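You operate a simulated robot arm through the tools that you are given. There is no shell and no other tool.

Carry out the task below with a simulated robot arm. There is one attempt and no reset: what you move stays moved.

JOB
Press the cap home on the grey short pipe and stand it on the black tray.
Fine: switch the press on first and off at the end; the slider goes in for the stroke and ends out. Set down upright: what you pick out.

Only the result counts: the job must be done as asked and must still hold three seconds after the hand-in. Knocking over, shifting, dropping, spilling or breaking anything else fails it. Lids that push on must go on centred and level and be pressed home; caps that screw on are set level and turned clockwise until they are tight.

ROBOT AND FRAMES
A 5-joint arm with a two-finger parallel gripper, fixed in place. Base frame: the origin is at the foot of the arm, x ahead of it, y to its left, z up; the work surface is at about z = 0. Units: m, degrees, N and s.
With the tool pointing down near the work surface it reaches from about 0.26 to 0.6 m from the base axis. Its first joint turns from -66.0 to 66.0 degrees. The tool tilts only in the upright plane through the base axis and itself; it spins freely about its own axis. Payload 1.57 kg.
The TCP is the grasp point between the finger pads, 0.03 m short of the fingertips. In the tool frame z runs along the fingers and y along their closing line. The gripper opens to 0.08 m. The fingers are 0.017 m wide and 0.012 m thick; the gripper's body (0.04 by 0.082 m) begins 0.08 m behind the TCP.
Orientation is that of the tool frame in the base frame, as a unit quaternion [x, y, z, w]. With the fingers straight down and closing along the base's y, the tool's x points along the base's -x, its y along +y and its z along -z.

CONTROLS
- The arm moves only by the tool arm_command. Its arguments are lists of equal length, an entry for each row: "rotation": the turn, a rotation vector about the tool's x, y, z in degrees, a list of three; "slide": the shift along the tool's x, y, z in mm, a list of three; "claw": the closure in counts, from 0 (fully open) to 255 (shut). In form: {"rotation": [[wx, wy, wz], ...], "slide": [[x, y, z], ...], "claw": [claw, ...]}. A call has 1 to 20 rows; each row is the pose to reach, as a shift and turn from the pose commanded when the call began, along the tool's axes at that moment. Each row takes 0.2 s and may step no farther than 0.05 m and 8.6 degrees from the row before; otherwise, or with a gripper value out of range, the whole call is refused. A pose out of reach is approached as far as the arm can. The call stops where the force on the tool passes 90 N (or 10 N more than at its start, if that is more) or the arm is blocked; 0.2 s more then pass. Each finger travels about 0.153 m/s and halts on what it meets, pressing with about 31 N; the grip force reading is that of the motor and also rises with nothing between the fingers. The clock runs only during rows and for 0.2 s after the last one: add rows that repeat a pose to give the fingers time. It gives the time, the measured TCP pose, the force on the tool (base axes), the opening and the grip force at its end, in the units of the frame above (readings bear some noise), with the torque about the TCP (base axes, N m) and any sound that the robot's microphone picked up.
- Cameras (640 x 400 px; columns grow to the right, rows downward): "scene" is fixed at [0.045, 0.3927, 0.5526]; the picture's right is [-0.72, -0.69, 0.00], its down [-0.21, 0.22, -0.95] and it looks along [0.66, -0.69, -0.30] (base axes); focal length 314 px, centre (320, 200). "wrist" rides on the gripper at [0.072, -0.007, -0.122] in the tool frame; the picture's right is [0.09, 1.00, 0.00], its down [-0.84, 0.08, -0.54] and it looks along [-0.54, 0.05, 0.84] (tool axes); focal length 238 px, centre (320, 200).
- capture(camera): a new picture of that camera. It takes no simulated time.
- locate(camera, pixels): there is no depth. For up to 12 entries [column, row, z] of the newest picture of that camera ("zoom" is the newest enlarged one), the place [x, y] in the base frame at which the ray of that pixel passes the height z, good to about 0.002 m. It takes no simulated time.
- inspect(camera, box): a new picture of the part [left, top, right, bottom] of that camera's present view, enlarged. It takes no simulated time.
- sign_off(): hands the job in; it is judged then, once.

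Open the gripper and draw the arm clear of the work before you hand the job in, unless the task says otherwise.

The tools are called by a JSON object that holds its "name" and its "arguments". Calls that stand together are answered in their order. arm_command: Moves the arm, as the interface text tells. Its arguments: {"type":"object","properties":{"rotation":{"type":"array","items":{"type":"array","items":{"type":"number"}}},"slide":{"type":"array","items":{"type":"array","items":{"type":"number"}}},"claw":{"type":"array","items":{"type":"number"}}},"required":["rotation","slide","claw"]} The other tools are called the same way: capture (camera) takes a picture; locate (camera, pixels) gives the place at which the rays of pixels pass given heights; inspect (camera, box) takes an enlarged picture of a part of a camera's view; sign_off () hands the job in.

At the start:

```text
time: 0.0
tool_pos: [0.2449, -0.2032, 0.439]
ee_rot: [0.0, 1.0, 0.0, 0.0]
force: [-1.1, 0.9, 0.1]
moment: [-0.02, 0.02, 0.02]
width: 0.0798
grip_force: 0.1
```

scene: 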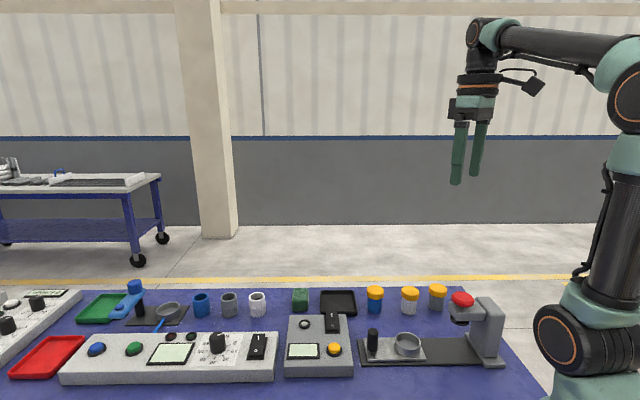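
wrist: 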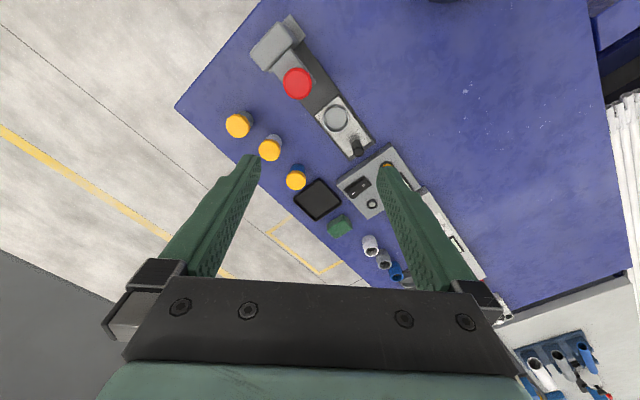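

The scene shows a row of pipes, capped jars, a press at about (480,330) and control panels. I'll look closer at each region.

{"name": "inspect", "arguments": {"camera": "scene", "box": [260, 270, 520, 390]}}

{"name": "inspect", "arguments": {"camera": "scene", "box": [40, 270, 300, 390]}}

{"name": "inspect", "arguments": {"camera": "wrist", "box": [200, 0, 540, 300]}}

```text
2.46 times, centred on (390, 330) of scene
```

zoom: 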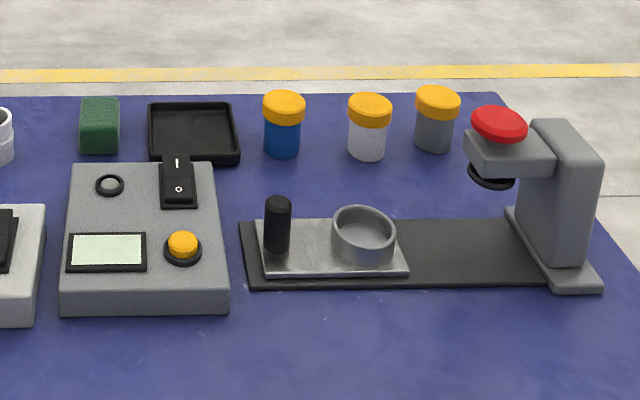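

```text
2.46 times, centred on (170, 330) of scene
```

zoom: 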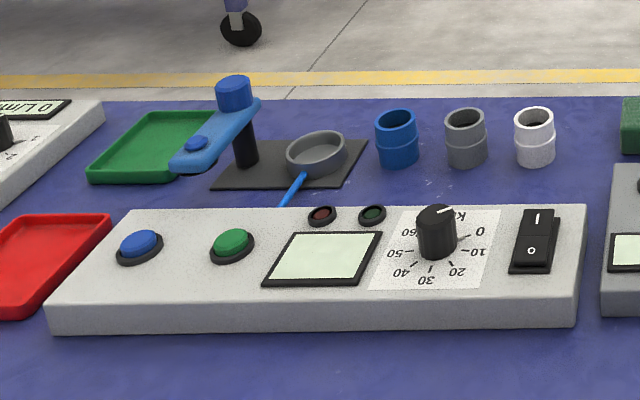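

```text
1.33 times, centred on (370, 150) of wrist
```

zoom: 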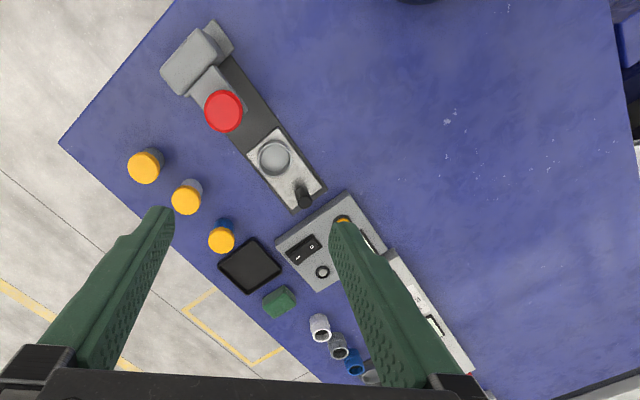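

I'll take fresh pictures, then locate the grey capped pipe (437,297), tray (338,302), press cup (407,344), slider handle (372,340), red button (462,299), and the small unit's rocker (332,322).

{"name": "capture", "arguments": {"camera": "scene"}}

{"name": "capture", "arguments": {"camera": "wrist"}}

{"name": "locate", "arguments": {"camera": "scene", "pixels": [[437, 309, 0.0], [437, 290, 0.05], [407, 352, 0.02], [373, 352, 0.02], [373, 330, 0.05], [462, 299, 0.1], [332, 322, 0.05], [334, 348, 0.05], [338, 302, 0.005], [375, 312, 0.0], [410, 312, 0.0], [303, 324, 0.05]]}}

{"name": "locate", "arguments": {"camera": "wrist", "pixels": [[297, 83, 0.1], [336, 118, 0.03], [356, 147, 0.05], [356, 187, 0.05], [238, 125, 0.05], [270, 148, 0.05], [296, 178, 0.05], [317, 199, 0.005], [387, 165, 0.05], [372, 203, 0.05], [275, 40, 0.1], [340, 225, 0.03]]}}

```text
taken
```

scene: 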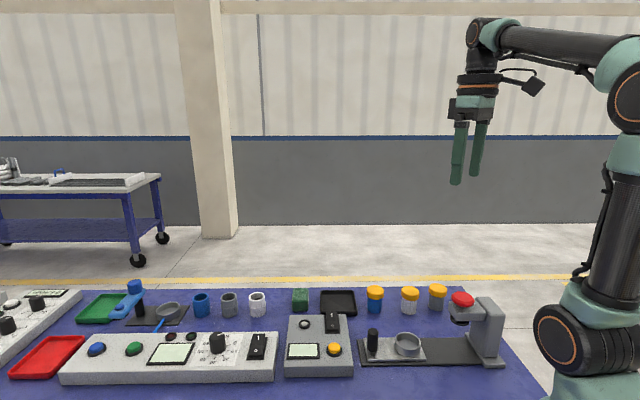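

```text
taken
```

wrist: 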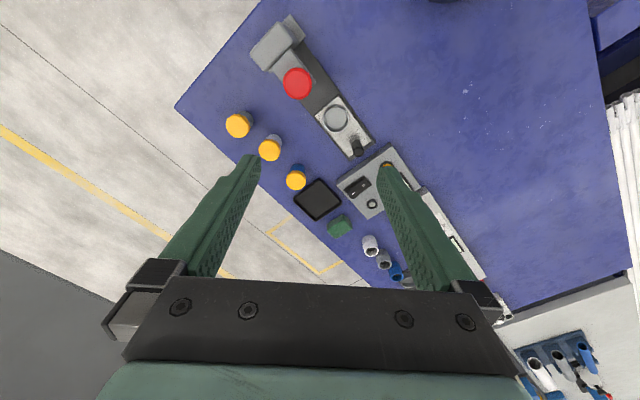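

```text
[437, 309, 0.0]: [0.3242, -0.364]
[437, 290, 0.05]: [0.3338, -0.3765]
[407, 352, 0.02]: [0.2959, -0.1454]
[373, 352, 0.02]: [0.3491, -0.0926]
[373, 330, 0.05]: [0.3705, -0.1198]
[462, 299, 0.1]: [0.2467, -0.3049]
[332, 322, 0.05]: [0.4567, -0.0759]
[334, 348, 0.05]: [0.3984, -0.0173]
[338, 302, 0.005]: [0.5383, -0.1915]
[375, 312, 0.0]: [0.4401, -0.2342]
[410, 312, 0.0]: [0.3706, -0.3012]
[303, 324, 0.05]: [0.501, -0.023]
```

```text
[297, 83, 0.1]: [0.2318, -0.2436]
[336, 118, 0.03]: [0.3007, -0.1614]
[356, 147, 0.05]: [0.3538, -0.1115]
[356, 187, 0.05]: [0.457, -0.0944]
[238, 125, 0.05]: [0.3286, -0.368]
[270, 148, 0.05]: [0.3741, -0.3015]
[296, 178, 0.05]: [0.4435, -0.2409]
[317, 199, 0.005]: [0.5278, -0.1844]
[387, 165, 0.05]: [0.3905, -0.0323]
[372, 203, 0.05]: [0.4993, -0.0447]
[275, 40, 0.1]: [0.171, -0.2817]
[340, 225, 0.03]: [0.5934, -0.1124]
```

The red button triangulates to about (0.227, -0.240, 0.142), the cup to about (0.30, -0.16) and the grey capped pipe to about (0.33, -0.367). I'll move the arm high above the row so the wrist camera gets a closer view of the capped pipe.

{"name": "arm_command", "arguments": {"rotation": [[0, 0, 0], [0, 0, 0], [0, 0, 0], [0, 0, 0]], "slide": [[0, -40, 30], [0, -80, 65], [0, -120, 100], [0, -155, 140]], "claw": [0, 0, 0, 0]}}

{"name": "capture", "arguments": {"camera": "wrist"}}

```text
refused: row 2 steps farther than a row can; nothing moved
```

```text
taken
```

wrist: 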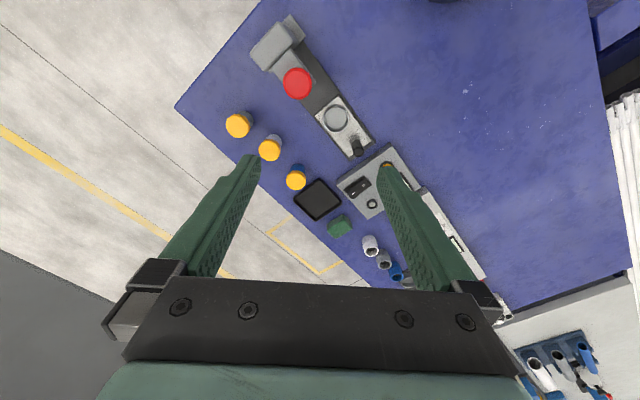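

The move was refused because a step was over 50 mm, so I'll repeat it with smaller steps.

{"name": "arm_command", "arguments": {"rotation": [[0, 0, 0], [0, 0, 0], [0, 0, 0], [0, 0, 0], [0, 0, 0], [0, 0, 0]], "slide": [[0, -26, 23], [0, -52, 47], [0, -78, 70], [0, -104, 93], [0, -130, 117], [0, -155, 140]], "claw": [0, 0, 0, 0, 0, 0]}}

{"name": "capture", "arguments": {"camera": "wrist"}}

{"name": "capture", "arguments": {"camera": "scene"}}

```text
time: 1.4
tool_pos: [0.2449, -0.3596, 0.2987]
ee_rot: [0.0, 1.0, 0.0, 0.0]
force: [0.1, 0.1, 0.7]
moment: [0.01, -0.04, 0.06]
width: 0.0801
grip_force: 0.1
```

```text
taken
```

wrist: 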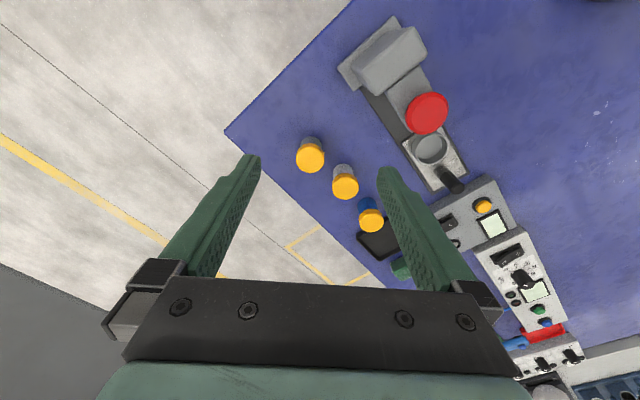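

```text
taken
```

scene: 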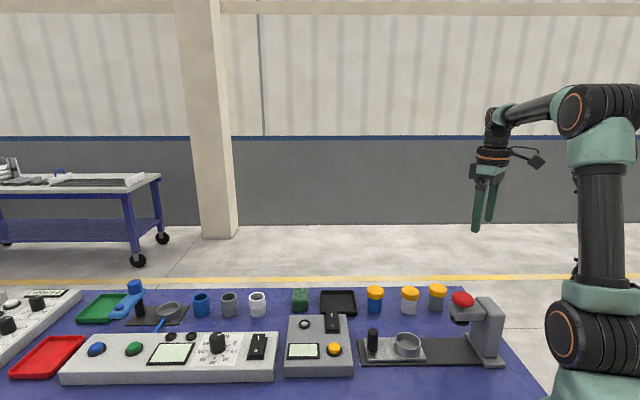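

Next I enlarge the wrist view around the capped pipes (310–370,130–235) and around the press.

{"name": "inspect", "arguments": {"camera": "wrist", "box": [280, 110, 420, 250]}}

{"name": "inspect", "arguments": {"camera": "wrist", "box": [330, 10, 560, 260]}}

{"name": "inspect", "arguments": {"camera": "scene", "box": [340, 275, 460, 330]}}

{"name": "inspect", "arguments": {"camera": "scene", "box": [280, 280, 360, 380]}}

{"name": "inspect", "arguments": {"camera": "scene", "box": [350, 285, 520, 380]}}

```text
2.86 times, centred on (350, 180) of wrist
```

zoom: 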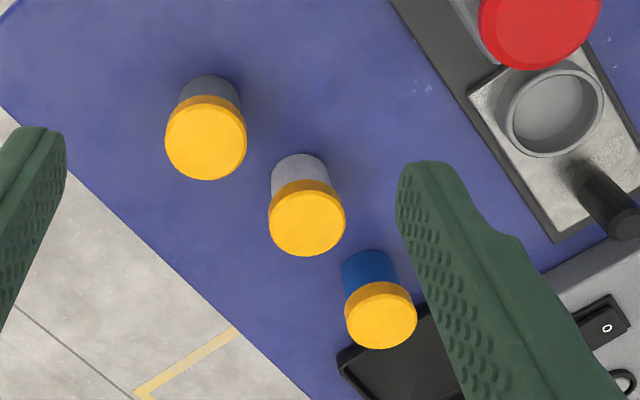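

```text
1.60 times, centred on (445, 135) of wrist
```

zoom: 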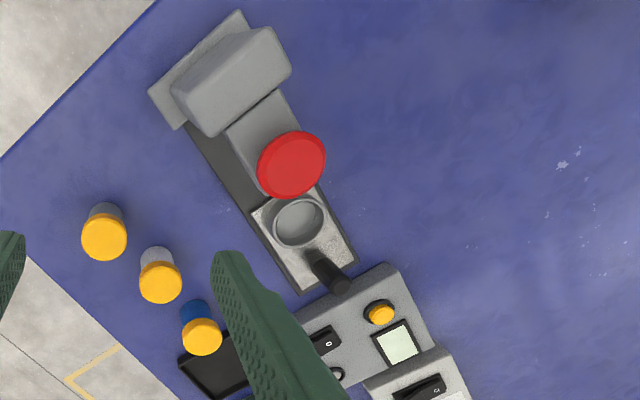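

```text
5.33 times, centred on (400, 302) of scene
```

zoom: 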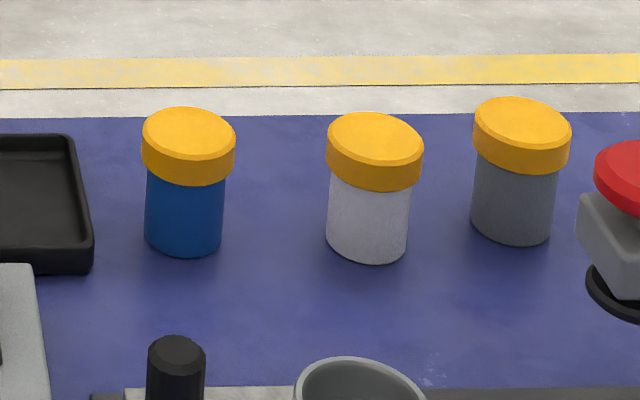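

```text
4.00 times, centred on (320, 330) of scene
```

zoom: 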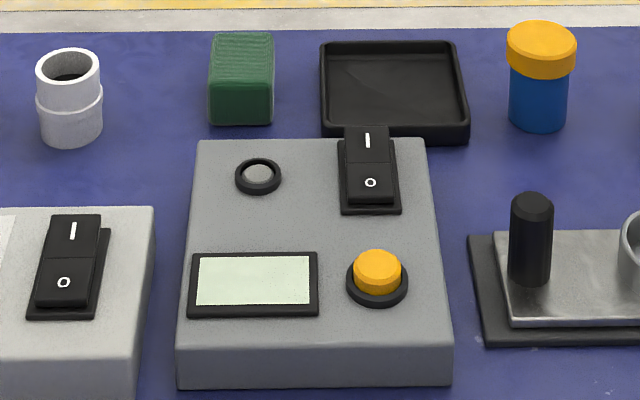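

```text
3.76 times, centred on (435, 332) of scene
```

zoom: 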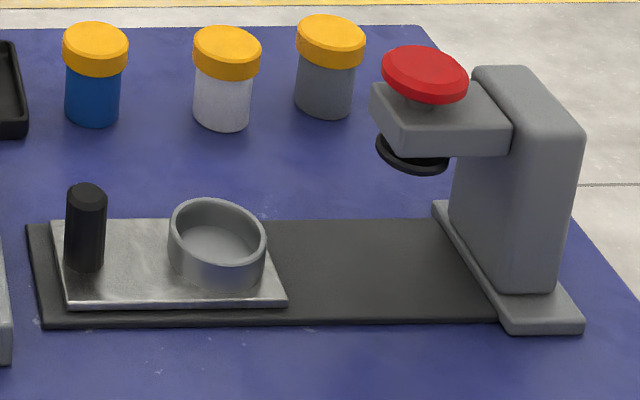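

I'll triangulate the capped grey pipe's base, cap edge and top from the scene, and the cup and press points from both cameras.

{"name": "capture", "arguments": {"camera": "scene"}}

{"name": "locate", "arguments": {"camera": "scene", "pixels": [[435.9, 306.7, 0.0], [437.9, 287.4, 0.0], [437.9, 287.4, 0.06], [437.9, 287.4, 0.07], [437.9, 287.4, 0.065], [428.4, 304, 0.0], [443.8, 306, 0.0], [428.7, 287, 0.06], [447, 289, 0.06]]}}

{"name": "capture", "arguments": {"camera": "wrist"}}

{"name": "locate", "arguments": {"camera": "wrist", "pixels": [[310, 158, 0.06], [310, 158, 0.07], [427, 113, 0.142], [431, 150, 0.04], [431, 150, 0.03], [443, 180, 0.02], [456, 187, 0.05]]}}

```text
taken
```

scene: 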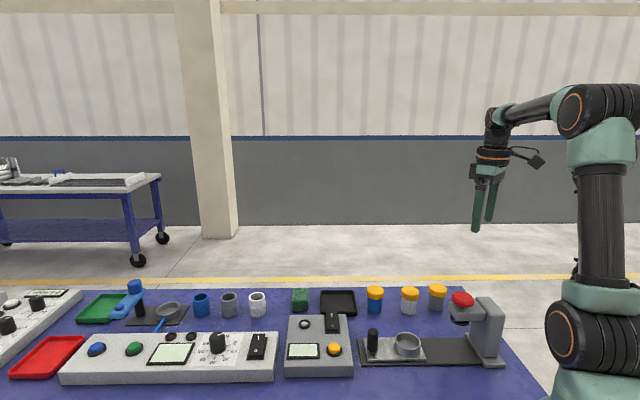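

```text
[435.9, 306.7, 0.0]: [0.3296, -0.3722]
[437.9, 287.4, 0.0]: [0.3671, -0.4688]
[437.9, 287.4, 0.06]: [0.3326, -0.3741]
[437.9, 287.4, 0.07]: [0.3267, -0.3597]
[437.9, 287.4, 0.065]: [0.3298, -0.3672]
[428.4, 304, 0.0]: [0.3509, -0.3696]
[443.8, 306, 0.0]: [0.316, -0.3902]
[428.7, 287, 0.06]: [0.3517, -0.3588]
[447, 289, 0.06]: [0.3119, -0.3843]
```

```text
taken
```

wrist: 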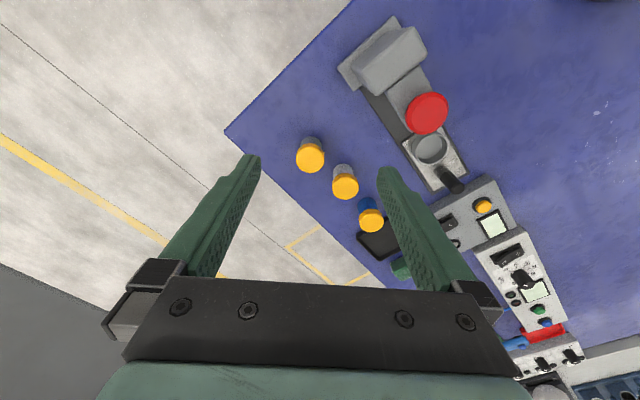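

```text
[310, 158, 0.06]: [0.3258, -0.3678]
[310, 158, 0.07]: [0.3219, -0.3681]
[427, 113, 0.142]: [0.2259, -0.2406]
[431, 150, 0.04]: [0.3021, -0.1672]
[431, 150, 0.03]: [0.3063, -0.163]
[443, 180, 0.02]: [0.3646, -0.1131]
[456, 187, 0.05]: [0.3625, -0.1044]
```

The grey capped pipe stands at about (0.329, -0.370), about 63 mm tall, with its cap about 47 mm wide on a 41 mm body. I'll now go above the small unit to look closely at its rocker and display.

{"name": "arm_command", "arguments": {"rotation": [[0, 0, 0], [0, 0, 0], [0, 0, 0], [0, 0, 0], [0, 0, 0], [0, 0, 0], [0, 0, 0]], "slide": [[-16, 40, 4], [-32, 80, 8], [-48, 120, 13], [-64, 160, 17], [-80, 200, 22], [-97, 240, 26], [-115, 280, 30]], "claw": [0, 0, 0, 0, 0, 0, 0]}}

{"name": "capture", "arguments": {"camera": "wrist"}}

{"name": "inspect", "arguments": {"camera": "wrist", "box": [200, 30, 420, 200]}}

```text
time: 3.0
tool_pos: [0.3584, -0.0751, 0.2683]
ee_rot: [0.001, 1.0, 0.0, 0.0]
force: [0.0, -0.5, -0.4]
moment: [0.02, 0.03, -0.01]
width: 0.0801
grip_force: 0.0
```

```text
taken
```

wrist: 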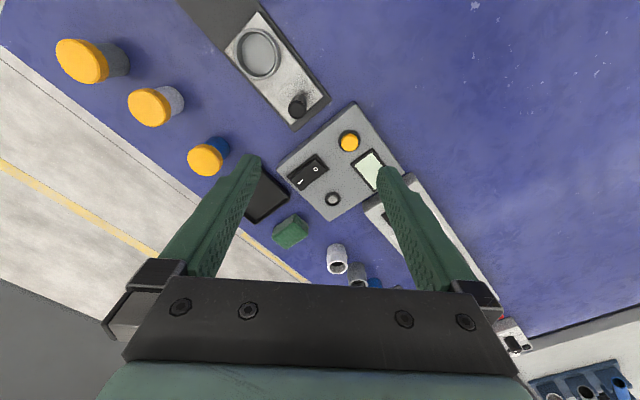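

```text
2.35 times, centred on (310, 115) of wrist
```

zoom: 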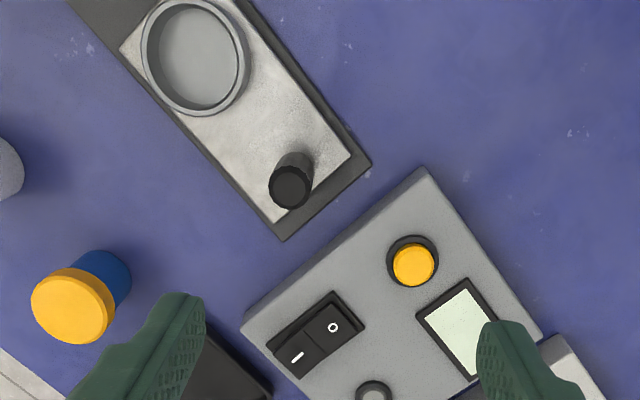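

The rocker is clear in the zoom, with "I" at (298,356) and "O" at (333,327). I'll locate these points, along with the handle and cup, at several heights.

{"name": "locate", "arguments": {"camera": "zoom", "pixels": [[298, 356, 0.05], [333, 327, 0.05], [298, 356, 0.06], [333, 327, 0.06], [413, 265, 0.06], [290, 187, 0.06], [196, 56, 0.03], [196, 56, 0.04], [290, 187, 0.07], [296, 165, 0.015], [242, 330, 0.04], [427, 175, 0.04]]}}

{"name": "locate", "arguments": {"camera": "scene", "pixels": [[331.7, 315.5, 0.05], [331.7, 315.5, 0.06], [332.5, 325.5, 0.05], [332.5, 325.5, 0.06], [334.5, 347.5, 0.06], [373, 330, 0.06], [373, 330, 0.07], [372.8, 355.5, 0.015], [407.4, 346, 0.04], [407.4, 346, 0.03], [352, 362, 0.04], [328, 314.5, 0.04]]}}

```text
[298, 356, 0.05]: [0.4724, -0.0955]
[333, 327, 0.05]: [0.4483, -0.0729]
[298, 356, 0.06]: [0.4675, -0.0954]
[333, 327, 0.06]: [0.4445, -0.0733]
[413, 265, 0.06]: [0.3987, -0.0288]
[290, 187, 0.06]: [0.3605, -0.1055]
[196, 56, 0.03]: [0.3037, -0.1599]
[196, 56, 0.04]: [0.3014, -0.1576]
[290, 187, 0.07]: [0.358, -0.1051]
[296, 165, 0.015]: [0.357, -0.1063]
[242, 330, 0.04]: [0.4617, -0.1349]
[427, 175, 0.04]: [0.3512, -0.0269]
```

```text
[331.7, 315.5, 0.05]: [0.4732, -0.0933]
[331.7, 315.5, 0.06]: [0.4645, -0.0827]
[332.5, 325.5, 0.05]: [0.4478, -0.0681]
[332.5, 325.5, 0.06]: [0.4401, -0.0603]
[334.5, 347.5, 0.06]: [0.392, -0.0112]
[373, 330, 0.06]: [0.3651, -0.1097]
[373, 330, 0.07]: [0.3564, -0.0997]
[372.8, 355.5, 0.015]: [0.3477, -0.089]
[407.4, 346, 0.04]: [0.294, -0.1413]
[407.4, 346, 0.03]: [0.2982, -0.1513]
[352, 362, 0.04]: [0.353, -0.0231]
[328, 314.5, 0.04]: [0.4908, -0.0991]
```

The rocker's "I" end lies at about (0.473, -0.095, 0.049). I spin the tool 43° so it lines up with the rocker, close the fingers and hover above that end.

{"name": "arm_command", "arguments": {"rotation": [[0, 0, 7.2], [0, 0, 14.4], [0, 0, 21.6], [0, 0, 28.8], [0, 0, 36], [0, 0, 43], [0, 0, 43]], "slide": [[-19, -3, 25], [-38, -7, 50], [-57, -10, 75], [-76, -13, 100], [-95, -17, 125], [-115, -20, 148], [-115, -20, 148]], "claw": [60, 120, 180, 255, 255, 255, 255]}}

{"name": "capture", "arguments": {"camera": "wrist"}}

{"name": "inspect", "arguments": {"camera": "scene", "box": [260, 240, 420, 370]}}

```text
time: 4.6
tool_pos: [0.4759, -0.099, 0.1201]
ee_rot: [0.367, 0.93, 0.0, 0.0]
force: [0.4, 0.1, 0.2]
moment: [0.0, -0.01, -0.02]
width: 0.0
grip_force: 21.3
```

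```text
taken
```

wrist: 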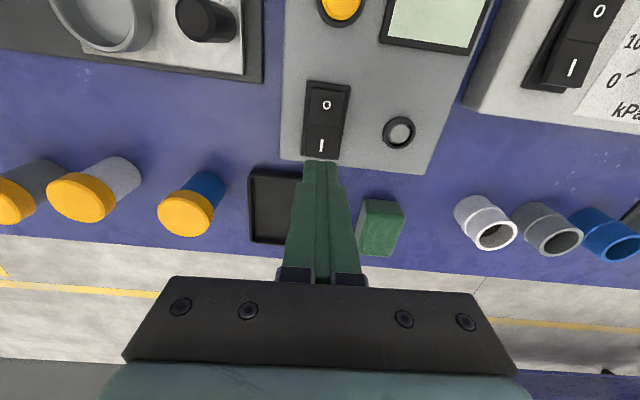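

```text
3.08 times, centred on (340, 305) of scene
```

zoom: 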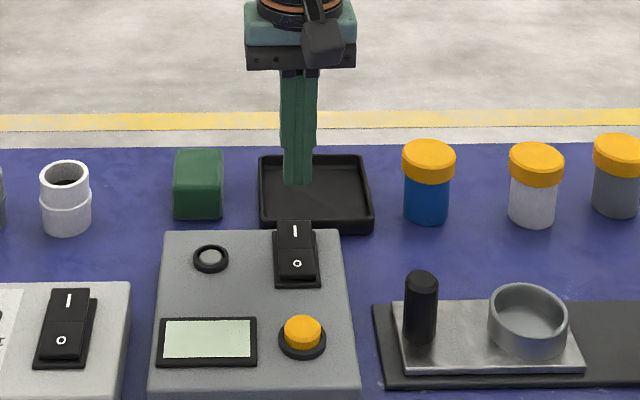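

The tips hover near the "I" end. I'll re-locate the "I" at (321,146) and the rocker's end edge at (320,157) from this view.

{"name": "locate", "arguments": {"camera": "wrist", "pixels": [[321, 146, 0.045], [321, 146, 0.055], [320, 157, 0.045], [320, 157, 0.055], [326, 104, 0.045], [328, 82, 0.045], [340, 8, 0.05], [206, 18, 0.064], [275, 215, 0.005], [250, 240, 0.01], [300, 240, 0.01], [275, 172, 0.01]]}}

```text
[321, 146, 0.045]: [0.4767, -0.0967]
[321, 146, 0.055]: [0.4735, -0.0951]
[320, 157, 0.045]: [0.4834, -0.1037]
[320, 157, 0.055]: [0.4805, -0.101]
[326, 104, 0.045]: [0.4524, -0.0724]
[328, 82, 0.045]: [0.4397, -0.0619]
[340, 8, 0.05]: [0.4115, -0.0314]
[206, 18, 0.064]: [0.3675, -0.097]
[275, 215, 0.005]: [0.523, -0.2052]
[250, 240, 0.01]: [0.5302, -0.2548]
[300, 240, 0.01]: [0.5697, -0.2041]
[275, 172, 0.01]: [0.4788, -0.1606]
```

The "I" label is at about (0.475, -0.096), within 3 mm of the TCP. I descend to just above it and then press gently.

{"name": "arm_command", "arguments": {"rotation": [[0, 0, 0], [0, 0, 0], [0, 0, 0], [0, 0, 0]], "slide": [[0, 0, 20], [0, 0, 34], [0, 0, 38], [0, 0, 41]], "claw": [255, 255, 255, 255]}}

{"name": "inspect", "arguments": {"camera": "scene", "box": [280, 260, 380, 370]}}

```text
time: 5.6
tool_pos: [0.4749, -0.0993, 0.0795]
ee_rot: [0.367, 0.93, 0.0, 0.0]
force: [0.6, -0.3, -0.3]
moment: [0.02, -0.01, 0.03]
width: 0.0001
grip_force: 21.5
```

```text
3.64 times, centred on (330, 315) of scene
```

zoom: 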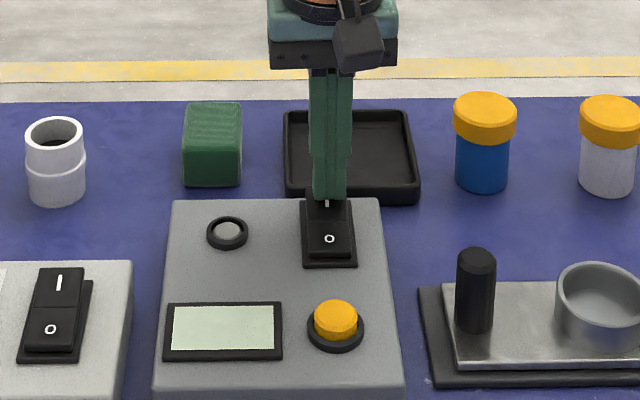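

There is no contact force yet at tip height of about 0.0495. I continue down in small steps.

{"name": "arm_command", "arguments": {"rotation": [[0, 0, 0], [0, 0, 0], [0, 0, 0]], "slide": [[0, 0, 2], [0, 0, 4], [0, 0, 6]], "claw": [255, 255, 255]}}

{"name": "inspect", "arguments": {"camera": "scene", "box": [280, 260, 380, 370]}}

```text
time: 6.4
tool_pos: [0.4758, -0.0964, 0.0717]
ee_rot: [0.367, 0.93, -0.001, 0.0]
force: [-0.5, -0.3, 0.0]
moment: [-0.01, 0.0, 0.04]
width: 0.0
grip_force: 22.2
```

```text
3.64 times, centred on (330, 315) of scene
```

zoom: 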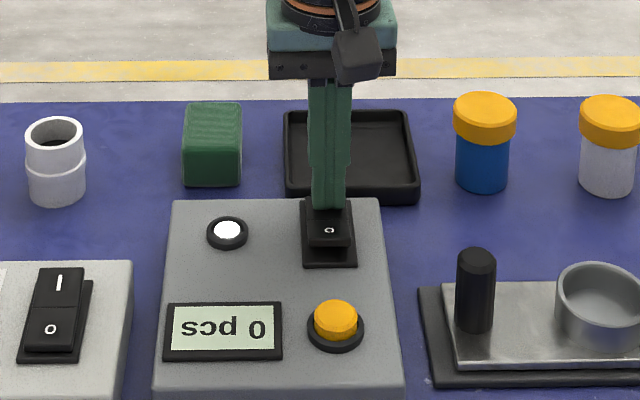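

The press is on: the lamp is lit and the display reads "0 pcs". I lift off, then travel to above the grey capped pipe with the closing line set across the row and the fingers partly open.

{"name": "arm_command", "arguments": {"rotation": [[0, 0, 0], [0, 0, 0], [0, 0, 0], [0, 0, 0], [0, 0, 7.9], [0, 0, 15.8], [0, 0, 23.7], [0, 0, 31.6], [0, 0, 39.5], [0, 0, 47.4], [0, 0, 55.3], [0, 0, 63.2], [0, 0, 71.1], [0, 0, 79]], "slide": [[0, 0, -40], [0, 0, -80], [0, 0, -120], [0, 0, -150], [-8, -30, -145], [-16, -60, -140], [-24, -90, -135], [-32, -120, -130], [-40, -150, -125], [-48, -180, -120], [-56, -210, -115], [-64, -240, -110], [-72, -270, -105], [-79.6, -300.3, -100]], "claw": [255, 255, 255, 255, 150, 100, 64, 64, 64, 64, 64, 64, 64, 64]}}

{"name": "capture", "arguments": {"camera": "wrist"}}

{"name": "capture", "arguments": {"camera": "scene"}}

```text
time: 9.4
tool_pos: [0.3281, -0.3704, 0.1722]
ee_rot: [0.876, 0.483, 0.0, 0.0]
force: [-0.5, -0.7, 0.1]
moment: [0.0, 0.0, -0.03]
width: 0.0601
grip_force: 0.1
```

```text
taken
```

wrist: 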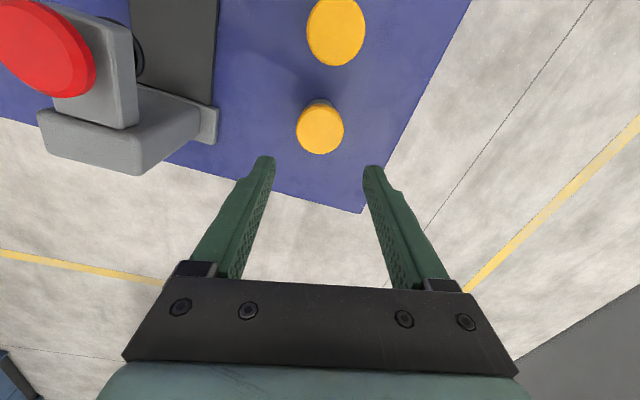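

```text
taken
```

scene: 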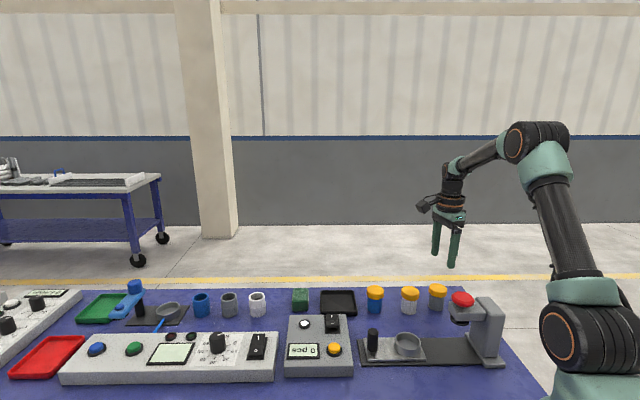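

The grey pipe's cap shows at (320,129), slightly camera-ward of the TCP. I'll locate its centre for exact alignment.

{"name": "inspect", "arguments": {"camera": "wrist", "box": [270, 80, 370, 170]}}

{"name": "locate", "arguments": {"camera": "wrist", "pixels": [[320, 130, 0.063], [297, 130, 0.06], [344, 130, 0.06], [320, 100, 0.0], [335, 31, 0.063]]}}

```text
4.44 times, centred on (320, 125) of wrist
```

zoom: 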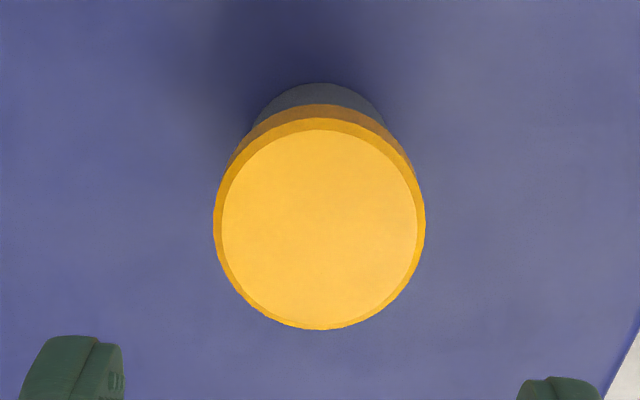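

```text
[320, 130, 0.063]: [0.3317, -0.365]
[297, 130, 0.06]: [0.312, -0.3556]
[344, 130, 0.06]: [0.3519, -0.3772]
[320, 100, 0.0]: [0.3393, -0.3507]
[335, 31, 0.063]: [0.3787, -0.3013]
```

The cap centre is at about (0.330, -0.368) and its outer diameter is about 46 mm. I descend with the tips just below the cap's lower rim, close on it, and then test whether a small lift brings the pipe along.

{"name": "arm_command", "arguments": {"rotation": [[0, 0, 0], [0, 0, 0], [0, 0, 0], [0, 0, 0], [0, 0, 0]], "slide": [[3, 0.3, 30], [3, 0.3, 60], [3, 0.3, 85], [3, 0.3, 103], [3, 0.3, 103]], "claw": [64, 64, 64, 64, 64]}}

{"name": "capture", "arguments": {"camera": "wrist"}}

{"name": "inspect", "arguments": {"camera": "scene", "box": [380, 250, 490, 330]}}

```text
time: 10.6
tool_pos: [0.3288, -0.3684, 0.0712]
ee_rot: [0.874, 0.485, -0.001, 0.0]
force: [0.6, 0.6, -0.1]
moment: [0.0, 0.02, -0.01]
width: 0.0599
grip_force: 0.1
```

```text
taken
```

wrist: 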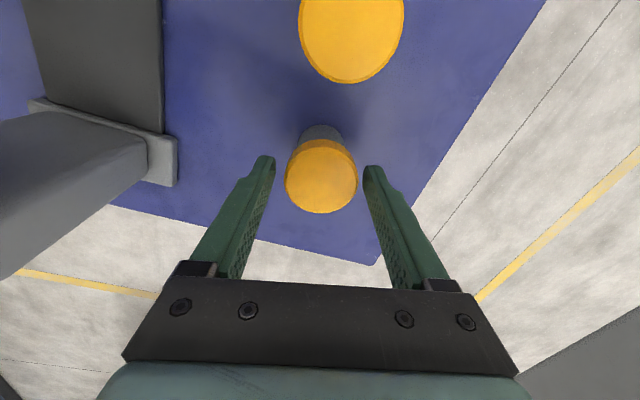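

```text
5.00 times, centred on (435, 290) of scene
```

zoom: 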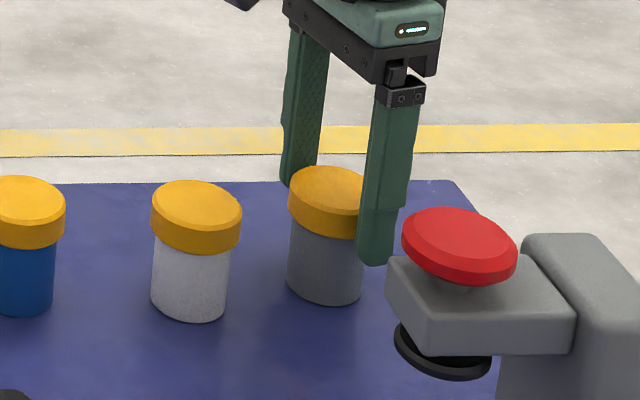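

The fingers straddle the cap cleanly with the tips at its lower rim. I close on it.

{"name": "arm_command", "arguments": {"rotation": [[0, 0, 0], [0, 0, 0], [0, 0, 0]], "slide": [[0, 0, 0], [0, 0, 0], [0, 0, 0]], "claw": [100, 255, 255]}}

{"name": "capture", "arguments": {"camera": "wrist"}}

```text
time: 11.4
tool_pos: [0.329, -0.3678, 0.0705]
ee_rot: [0.874, 0.485, -0.001, -0.001]
force: [-0.8, -1.0, 0.0]
moment: [-0.02, -0.02, -0.01]
width: 0.0439
grip_force: 30.7
```

```text
taken
```

wrist: 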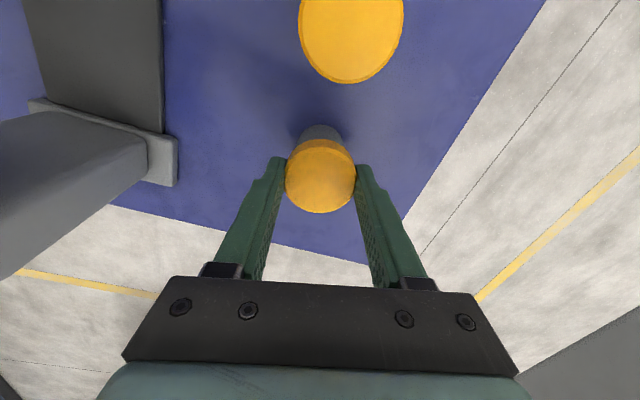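

It holds the cap at 43.9 mm. Now a 4 mm test lift.

{"name": "arm_command", "arguments": {"rotation": [[0, 0, 0], [0, 0, 0], [0, 0, 0]], "slide": [[0, 0, -2], [0, 0, -4], [0, 0, -4]], "claw": [255, 255, 255]}}

{"name": "inspect", "arguments": {"camera": "scene", "box": [380, 250, 490, 330]}}

{"name": "inspect", "arguments": {"camera": "wrist", "box": [260, 90, 380, 220]}}

```text
time: 12.2
tool_pos: [0.3289, -0.3684, 0.0746]
ee_rot: [0.875, 0.485, 0.0, 0.001]
force: [-0.2, 0.3, 0.1]
moment: [0.01, -0.03, -0.03]
width: 0.0439
grip_force: 31.2
```

```text
5.00 times, centred on (435, 290) of scene
```

zoom: 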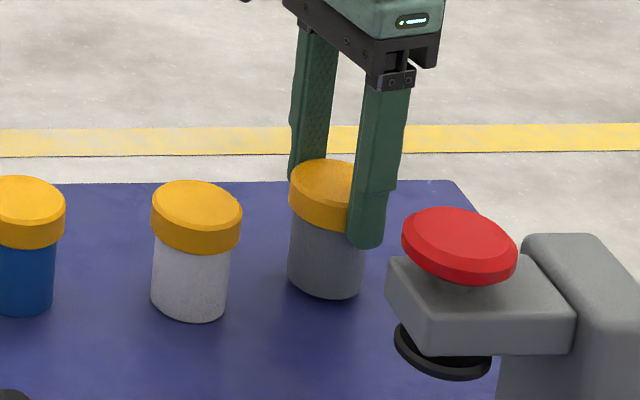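

```text
3.08 times, centred on (320, 155) of wrist
```

zoom: 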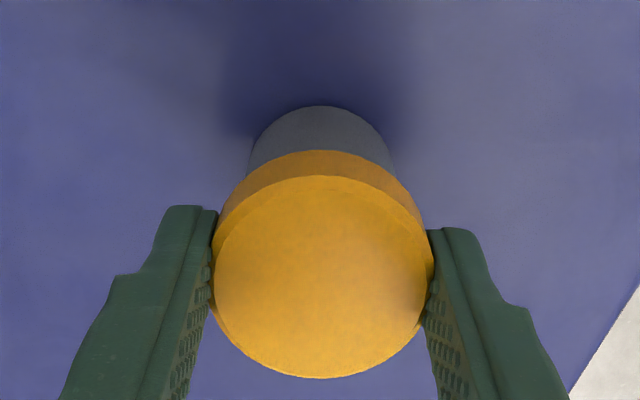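

Both the cap top (167→160) and the pipe's bottom (304→298) moved up, which suggests the pipe comes along. I lift another 10 mm to confirm.

{"name": "arm_command", "arguments": {"rotation": [[0, 0, 0], [0, 0, 0], [0, 0, 0], [0, 0, 0]], "slide": [[0, 0, -3], [0, 0, -6], [0, 0, -10], [0, 0, -10]], "claw": [255, 255, 255, 255]}}

{"name": "inspect", "arguments": {"camera": "scene", "box": [380, 250, 490, 330]}}

```text
time: 13.2
tool_pos: [0.3302, -0.3693, 0.0841]
ee_rot: [0.875, 0.485, -0.001, 0.001]
force: [0.1, 0.3, -0.3]
moment: [0.02, 0.0, 0.0]
width: 0.0442
grip_force: 30.9
```

```text
5.00 times, centred on (435, 290) of scene
```

zoom: 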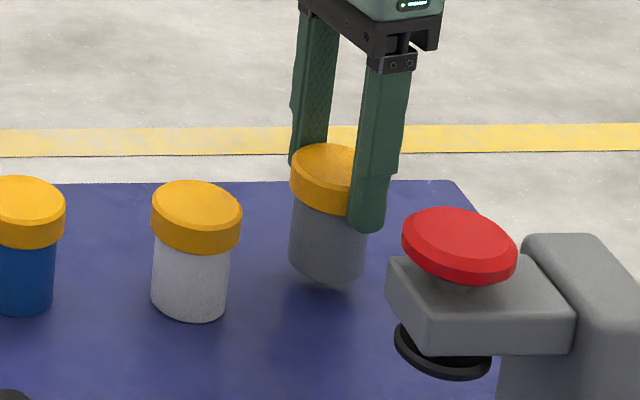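

The pipe and cap came up together with their relative position unchanged. I raise them and carry them to above the slider's cup, turning the closing line across the slide axis.

{"name": "arm_command", "arguments": {"rotation": [[0, 0, 0], [0, 0, 0], [0, 0, 0], [0, 0, 0], [0, 0, 0], [0, 0, 2], [0, 0, 4], [0, 0, 6], [0, 0, 8], [0, 0, 10], [0, 0, 12], [0, 0, 12], [0, 0, 12], [0, 0, 12], [0, 0, 12]], "slide": [[0, 0, -20], [0, 0, -50], [0, 0, -80], [0, 0, -110], [0, 0, -140], [18, -15, -140], [38, -32, -140], [60, -50, -140], [82, -69, -140], [104, -87, -140], [125, -105, -140], [145, -121, -140], [157, -132, -135], [161.8, -135.5, -125], [161.8, -135.5, -116]], "claw": [255, 255, 255, 255, 255, 255, 255, 255, 255, 255, 255, 255, 255, 255, 255]}}

{"name": "capture", "arguments": {"camera": "wrist"}}

{"name": "capture", "arguments": {"camera": "scene"}}

```text
time: 16.4
tool_pos: [0.3006, -0.159, 0.2012]
ee_rot: [0.92, 0.391, 0.0, -0.001]
force: [0.3, 0.3, -0.8]
moment: [-0.01, -0.05, -0.03]
width: 0.0442
grip_force: 31.6
```

```text
taken
```

wrist: 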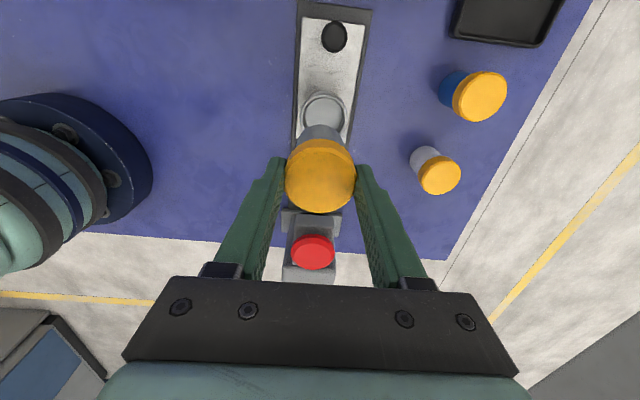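

```text
taken
```

scene: 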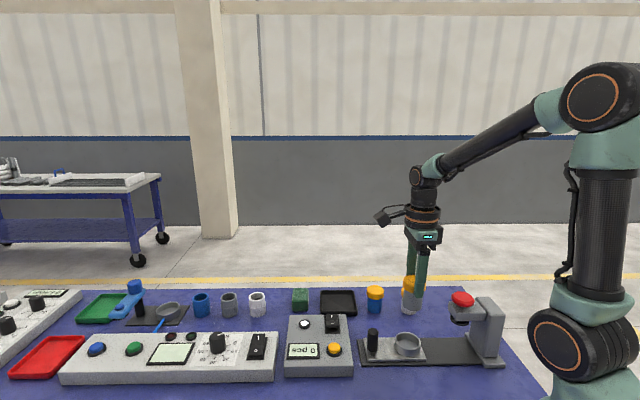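

The press axis lines up in the wrist view, with the handle at (334,36), cup at (323,108) and button at (313,252). I'll zoom in on the cup to locate its centre.

{"name": "inspect", "arguments": {"camera": "wrist", "box": [270, 0, 390, 160]}}

{"name": "inspect", "arguments": {"camera": "scene", "box": [350, 300, 460, 380]}}

```text
2.50 times, centred on (330, 80) of wrist
```

zoom: 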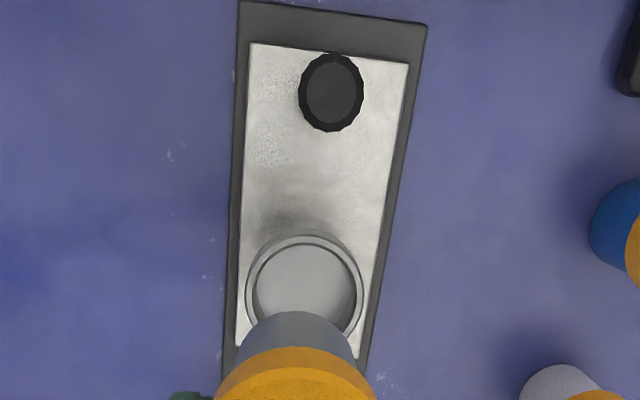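

```text
5.00 times, centred on (405, 340) of scene
```

zoom: 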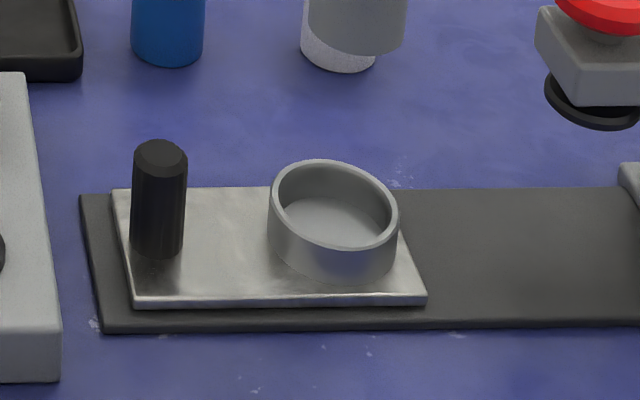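

I'll locate the rim centre, zoom (333,205) in the scene and (305,292) in the wrist, at several heights to triangulate.

{"name": "locate", "arguments": {"camera": "scene", "pixels": [[407.6, 341, 0.025], [407.6, 341, 0.03], [407.6, 341, 0.035], [407.6, 341, 0.04], [394.6, 339.5, 0.03], [420.6, 344, 0.03], [407.2, 332.5, 0.03], [407.6, 350, 0.03], [371.7, 332.5, 0.06]]}}

{"name": "locate", "arguments": {"camera": "wrist", "pixels": [[324, 116.8, 0.025], [324, 116.8, 0.03], [324, 116.8, 0.035], [324, 116.8, 0.04], [300.4, 116.5, 0.03], [347.2, 117.5, 0.03], [324, 94, 0.03], [334.4, 36, 0.06], [313, 250, 0.142], [316, 137, 0.06]]}}

```text
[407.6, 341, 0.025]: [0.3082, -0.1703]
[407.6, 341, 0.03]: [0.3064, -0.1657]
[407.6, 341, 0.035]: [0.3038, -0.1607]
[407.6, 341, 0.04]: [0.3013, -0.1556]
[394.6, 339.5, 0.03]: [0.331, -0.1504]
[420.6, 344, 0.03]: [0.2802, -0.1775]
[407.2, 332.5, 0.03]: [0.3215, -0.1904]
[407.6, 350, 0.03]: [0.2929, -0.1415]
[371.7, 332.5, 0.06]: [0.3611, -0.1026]
```

```text
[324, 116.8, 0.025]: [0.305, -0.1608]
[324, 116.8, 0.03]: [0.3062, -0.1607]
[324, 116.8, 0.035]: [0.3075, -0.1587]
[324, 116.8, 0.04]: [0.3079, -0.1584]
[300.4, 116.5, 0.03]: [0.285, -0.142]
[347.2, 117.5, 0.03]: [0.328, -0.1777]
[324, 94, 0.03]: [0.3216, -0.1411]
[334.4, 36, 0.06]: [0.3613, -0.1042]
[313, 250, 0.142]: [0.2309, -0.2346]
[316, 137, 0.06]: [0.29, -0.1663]
```

Triangulation puts the rim at z of about 0.033 and the cup centre at about (0.3055, -0.1605). I shift 4.5 mm along tool y and descend until the pipe's bottom is about 10 mm above the rim, then check.

{"name": "arm_command", "arguments": {"rotation": [[0, 0, 0], [0, 0, 0], [0, 0, 0], [0, 0, 0]], "slide": [[0.3, 4.5, 20], [0.3, 4.5, 50], [0.3, 4.5, 75], [0.3, 4.5, 86]], "claw": [255, 255, 255, 255]}}

{"name": "inspect", "arguments": {"camera": "scene", "box": [350, 290, 460, 370]}}

{"name": "inspect", "arguments": {"camera": "wrist", "box": [250, 50, 390, 220]}}

```text
time: 17.4
tool_pos: [0.3039, -0.161, 0.1139]
ee_rot: [0.921, 0.39, 0.0, -0.001]
force: [-0.5, 0.2, -0.6]
moment: [0.0, 0.04, 0.02]
width: 0.0442
grip_force: 31.1
```

```text
5.00 times, centred on (405, 330) of scene
```

zoom: 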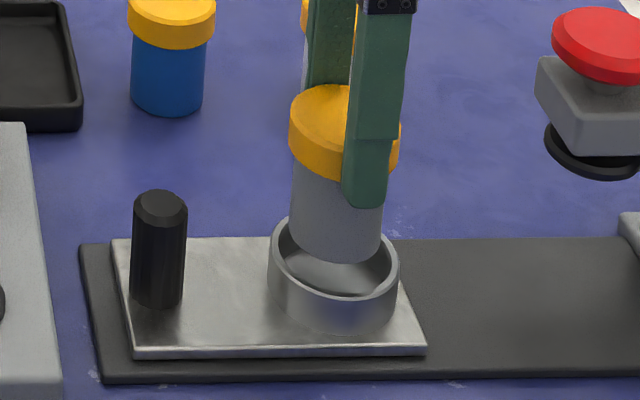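

```text
2.35 times, centred on (320, 135) of wrist
```

zoom: 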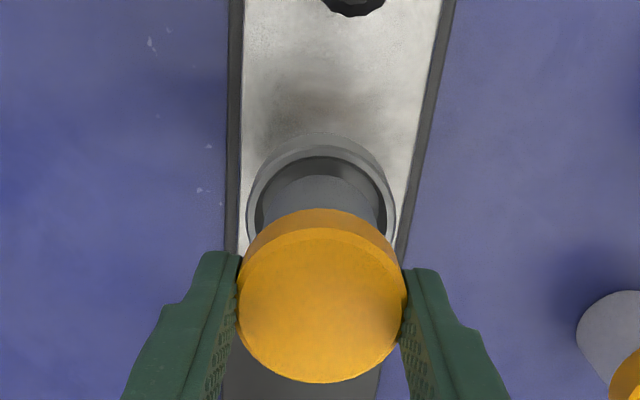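

The pipe bottom is centred over the cup: 290–383 against the rim's 268–398 in the scene, with balanced gaps in the wrist view. I lower it into the cup.

{"name": "arm_command", "arguments": {"rotation": [[0, 0, 0], [0, 0, 0], [0, 0, 0], [0, 0, 0], [0, 0, 0]], "slide": [[0, 0, 8], [0, 0, 15], [0, 0, 21], [0, 0, 24], [0, 0, 26]], "claw": [255, 255, 255, 255, 255]}}

{"name": "inspect", "arguments": {"camera": "scene", "box": [350, 290, 460, 370]}}

```text
time: 18.6
tool_pos: [0.3049, -0.1634, 0.0897]
ee_rot: [0.92, 0.391, 0.0, 0.0]
force: [0.0, 0.5, -0.3]
moment: [-0.01, 0.0, 0.01]
width: 0.0441
grip_force: 30.8
```

```text
5.00 times, centred on (405, 330) of scene
```

zoom: 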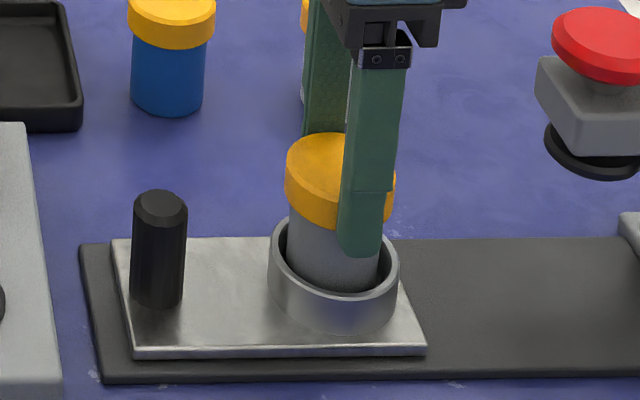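

The pipe is in the cup with its bottom at about z 0.019 and no contact yet. I continue down in small steps.

{"name": "arm_command", "arguments": {"rotation": [[0, 0, 0], [0, 0, 0], [0, 0, 0]], "slide": [[0, 0, 1.5], [0, 0, 3], [0, 0, 3]], "claw": [255, 255, 255]}}

```text
time: 19.4
tool_pos: [0.3049, -0.1618, 0.0859]
ee_rot: [0.921, 0.39, 0.0, 0.0]
force: [0.5, 0.3, 3.2]
moment: [0.11, -0.04, -0.01]
width: 0.044
grip_force: 30.9
```

A 3.2 N upward force indicates the bottom has touched the cup floor. One more 0.7 mm to confirm.

{"name": "arm_command", "arguments": {"rotation": [[0, 0, 0], [0, 0, 0]], "slide": [[0, 0, 0.7], [0, 0, 0.7]], "claw": [255, 255]}}

{"name": "inspect", "arguments": {"camera": "scene", "box": [350, 290, 460, 370]}}

```text
time: 20.0
tool_pos: [0.304, -0.1627, 0.0848]
ee_rot: [0.921, 0.391, 0.001, 0.001]
force: [-0.7, 0.7, 2.3]
moment: [0.01, 0.03, -0.01]
width: 0.044
grip_force: 30.6
```

```text
5.00 times, centred on (405, 330) of scene
```

zoom: 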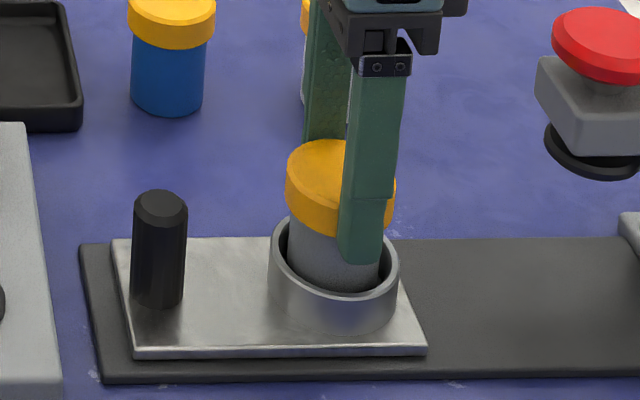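

It is seated with 2–3 N of contact. I open the fingers and rise straight up.

{"name": "arm_command", "arguments": {"rotation": [[0, 0, 0], [0, 0, 0], [0, 0, 0], [0, 0, 0], [0, 0, 0], [0, 0, 0], [0, 0, 0]], "slide": [[0, 0, 0], [0, 0, 0], [0, 0, -15], [0, 0, -40], [0, 0, -70], [0, 0, -100], [0, 0, -130]], "claw": [80, 64, 64, 64, 64, 64, 64]}}

{"name": "inspect", "arguments": {"camera": "scene", "box": [350, 290, 460, 370]}}

{"name": "capture", "arguments": {"camera": "wrist"}}

```text
time: 21.6
tool_pos: [0.303, -0.1651, 0.2146]
ee_rot: [0.921, 0.39, 0.0, 0.0]
force: [-0.3, 0.1, 0.3]
moment: [0.03, 0.01, 0.0]
width: 0.06
grip_force: 0.0
```

```text
5.00 times, centred on (405, 330) of scene
```

zoom: 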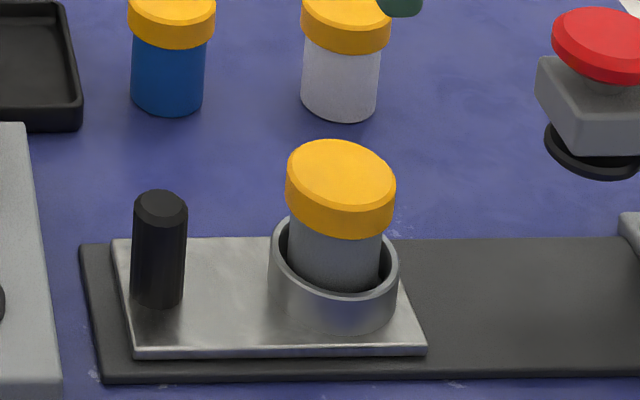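

```text
taken
```

wrist: 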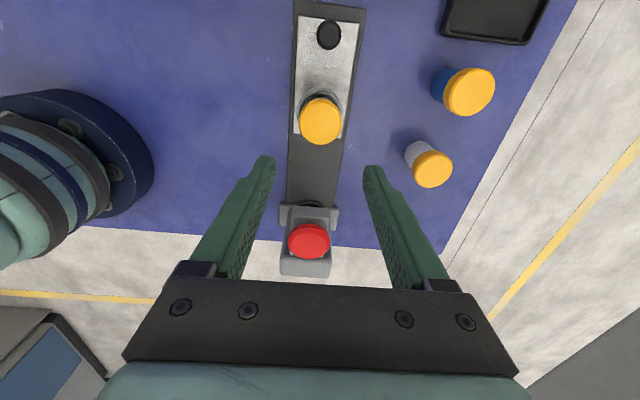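

The pipe stands upright in the cup with its cap level. Next I go above the black slider handle at about (0.361, -0.104).

{"name": "arm_command", "arguments": {"rotation": [[0, 0, 0], [0, 0, 0], [0, 0, 0], [0, 0, 0], [0, 0, 0]], "slide": [[30, -0.3, 0], [60, -0.6, 0], [84.2, -0.8, 20], [84.2, -0.8, 60], [84.2, -0.8, 95]], "claw": [64, 64, 64, 80, 96]}}

{"name": "capture", "arguments": {"camera": "wrist"}}

{"name": "inspect", "arguments": {"camera": "scene", "box": [330, 280, 480, 380]}}

```text
time: 22.8
tool_pos: [0.3597, -0.1024, 0.1191]
ee_rot: [0.921, 0.39, 0.0, 0.0]
force: [-0.5, 0.1, 0.1]
moment: [0.01, -0.02, 0.02]
width: 0.0501
grip_force: 0.1
```

```text
taken
```

wrist: 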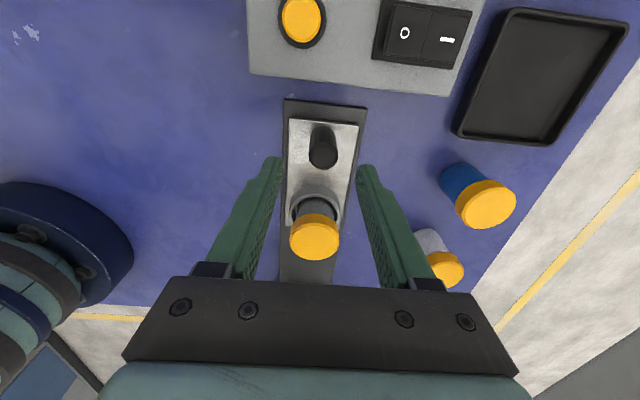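

```text
4.00 times, centred on (405, 330) of scene
```

zoom: 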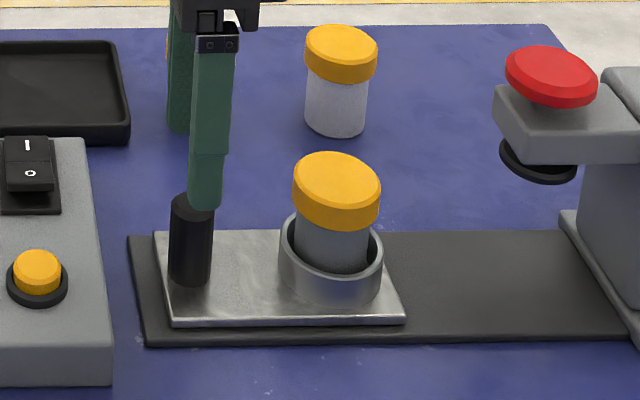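

The handle top is at about (323,158). I'll locate it precisely.

{"name": "inspect", "arguments": {"camera": "wrist", "box": [270, 90, 370, 190]}}

{"name": "locate", "arguments": {"camera": "wrist", "pixels": [[323, 157, 0.06], [323, 157, 0.065], [310, 157, 0.06], [337, 157, 0.06], [322, 128, 0.013]]}}

```text
4.00 times, centred on (320, 140) of wrist
```

zoom: 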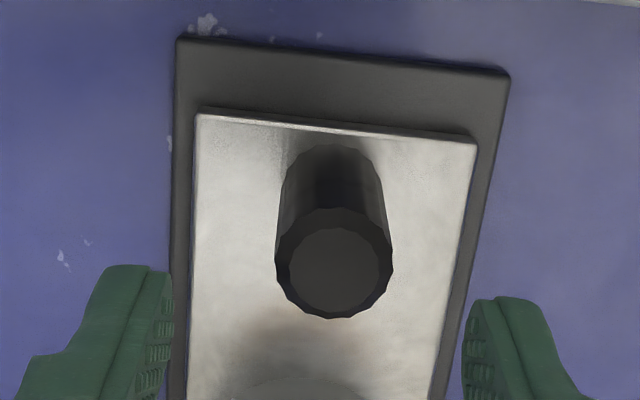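

```text
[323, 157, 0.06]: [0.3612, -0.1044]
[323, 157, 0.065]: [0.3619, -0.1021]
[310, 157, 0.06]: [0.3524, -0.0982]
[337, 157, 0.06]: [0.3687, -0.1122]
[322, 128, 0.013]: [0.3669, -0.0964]
```

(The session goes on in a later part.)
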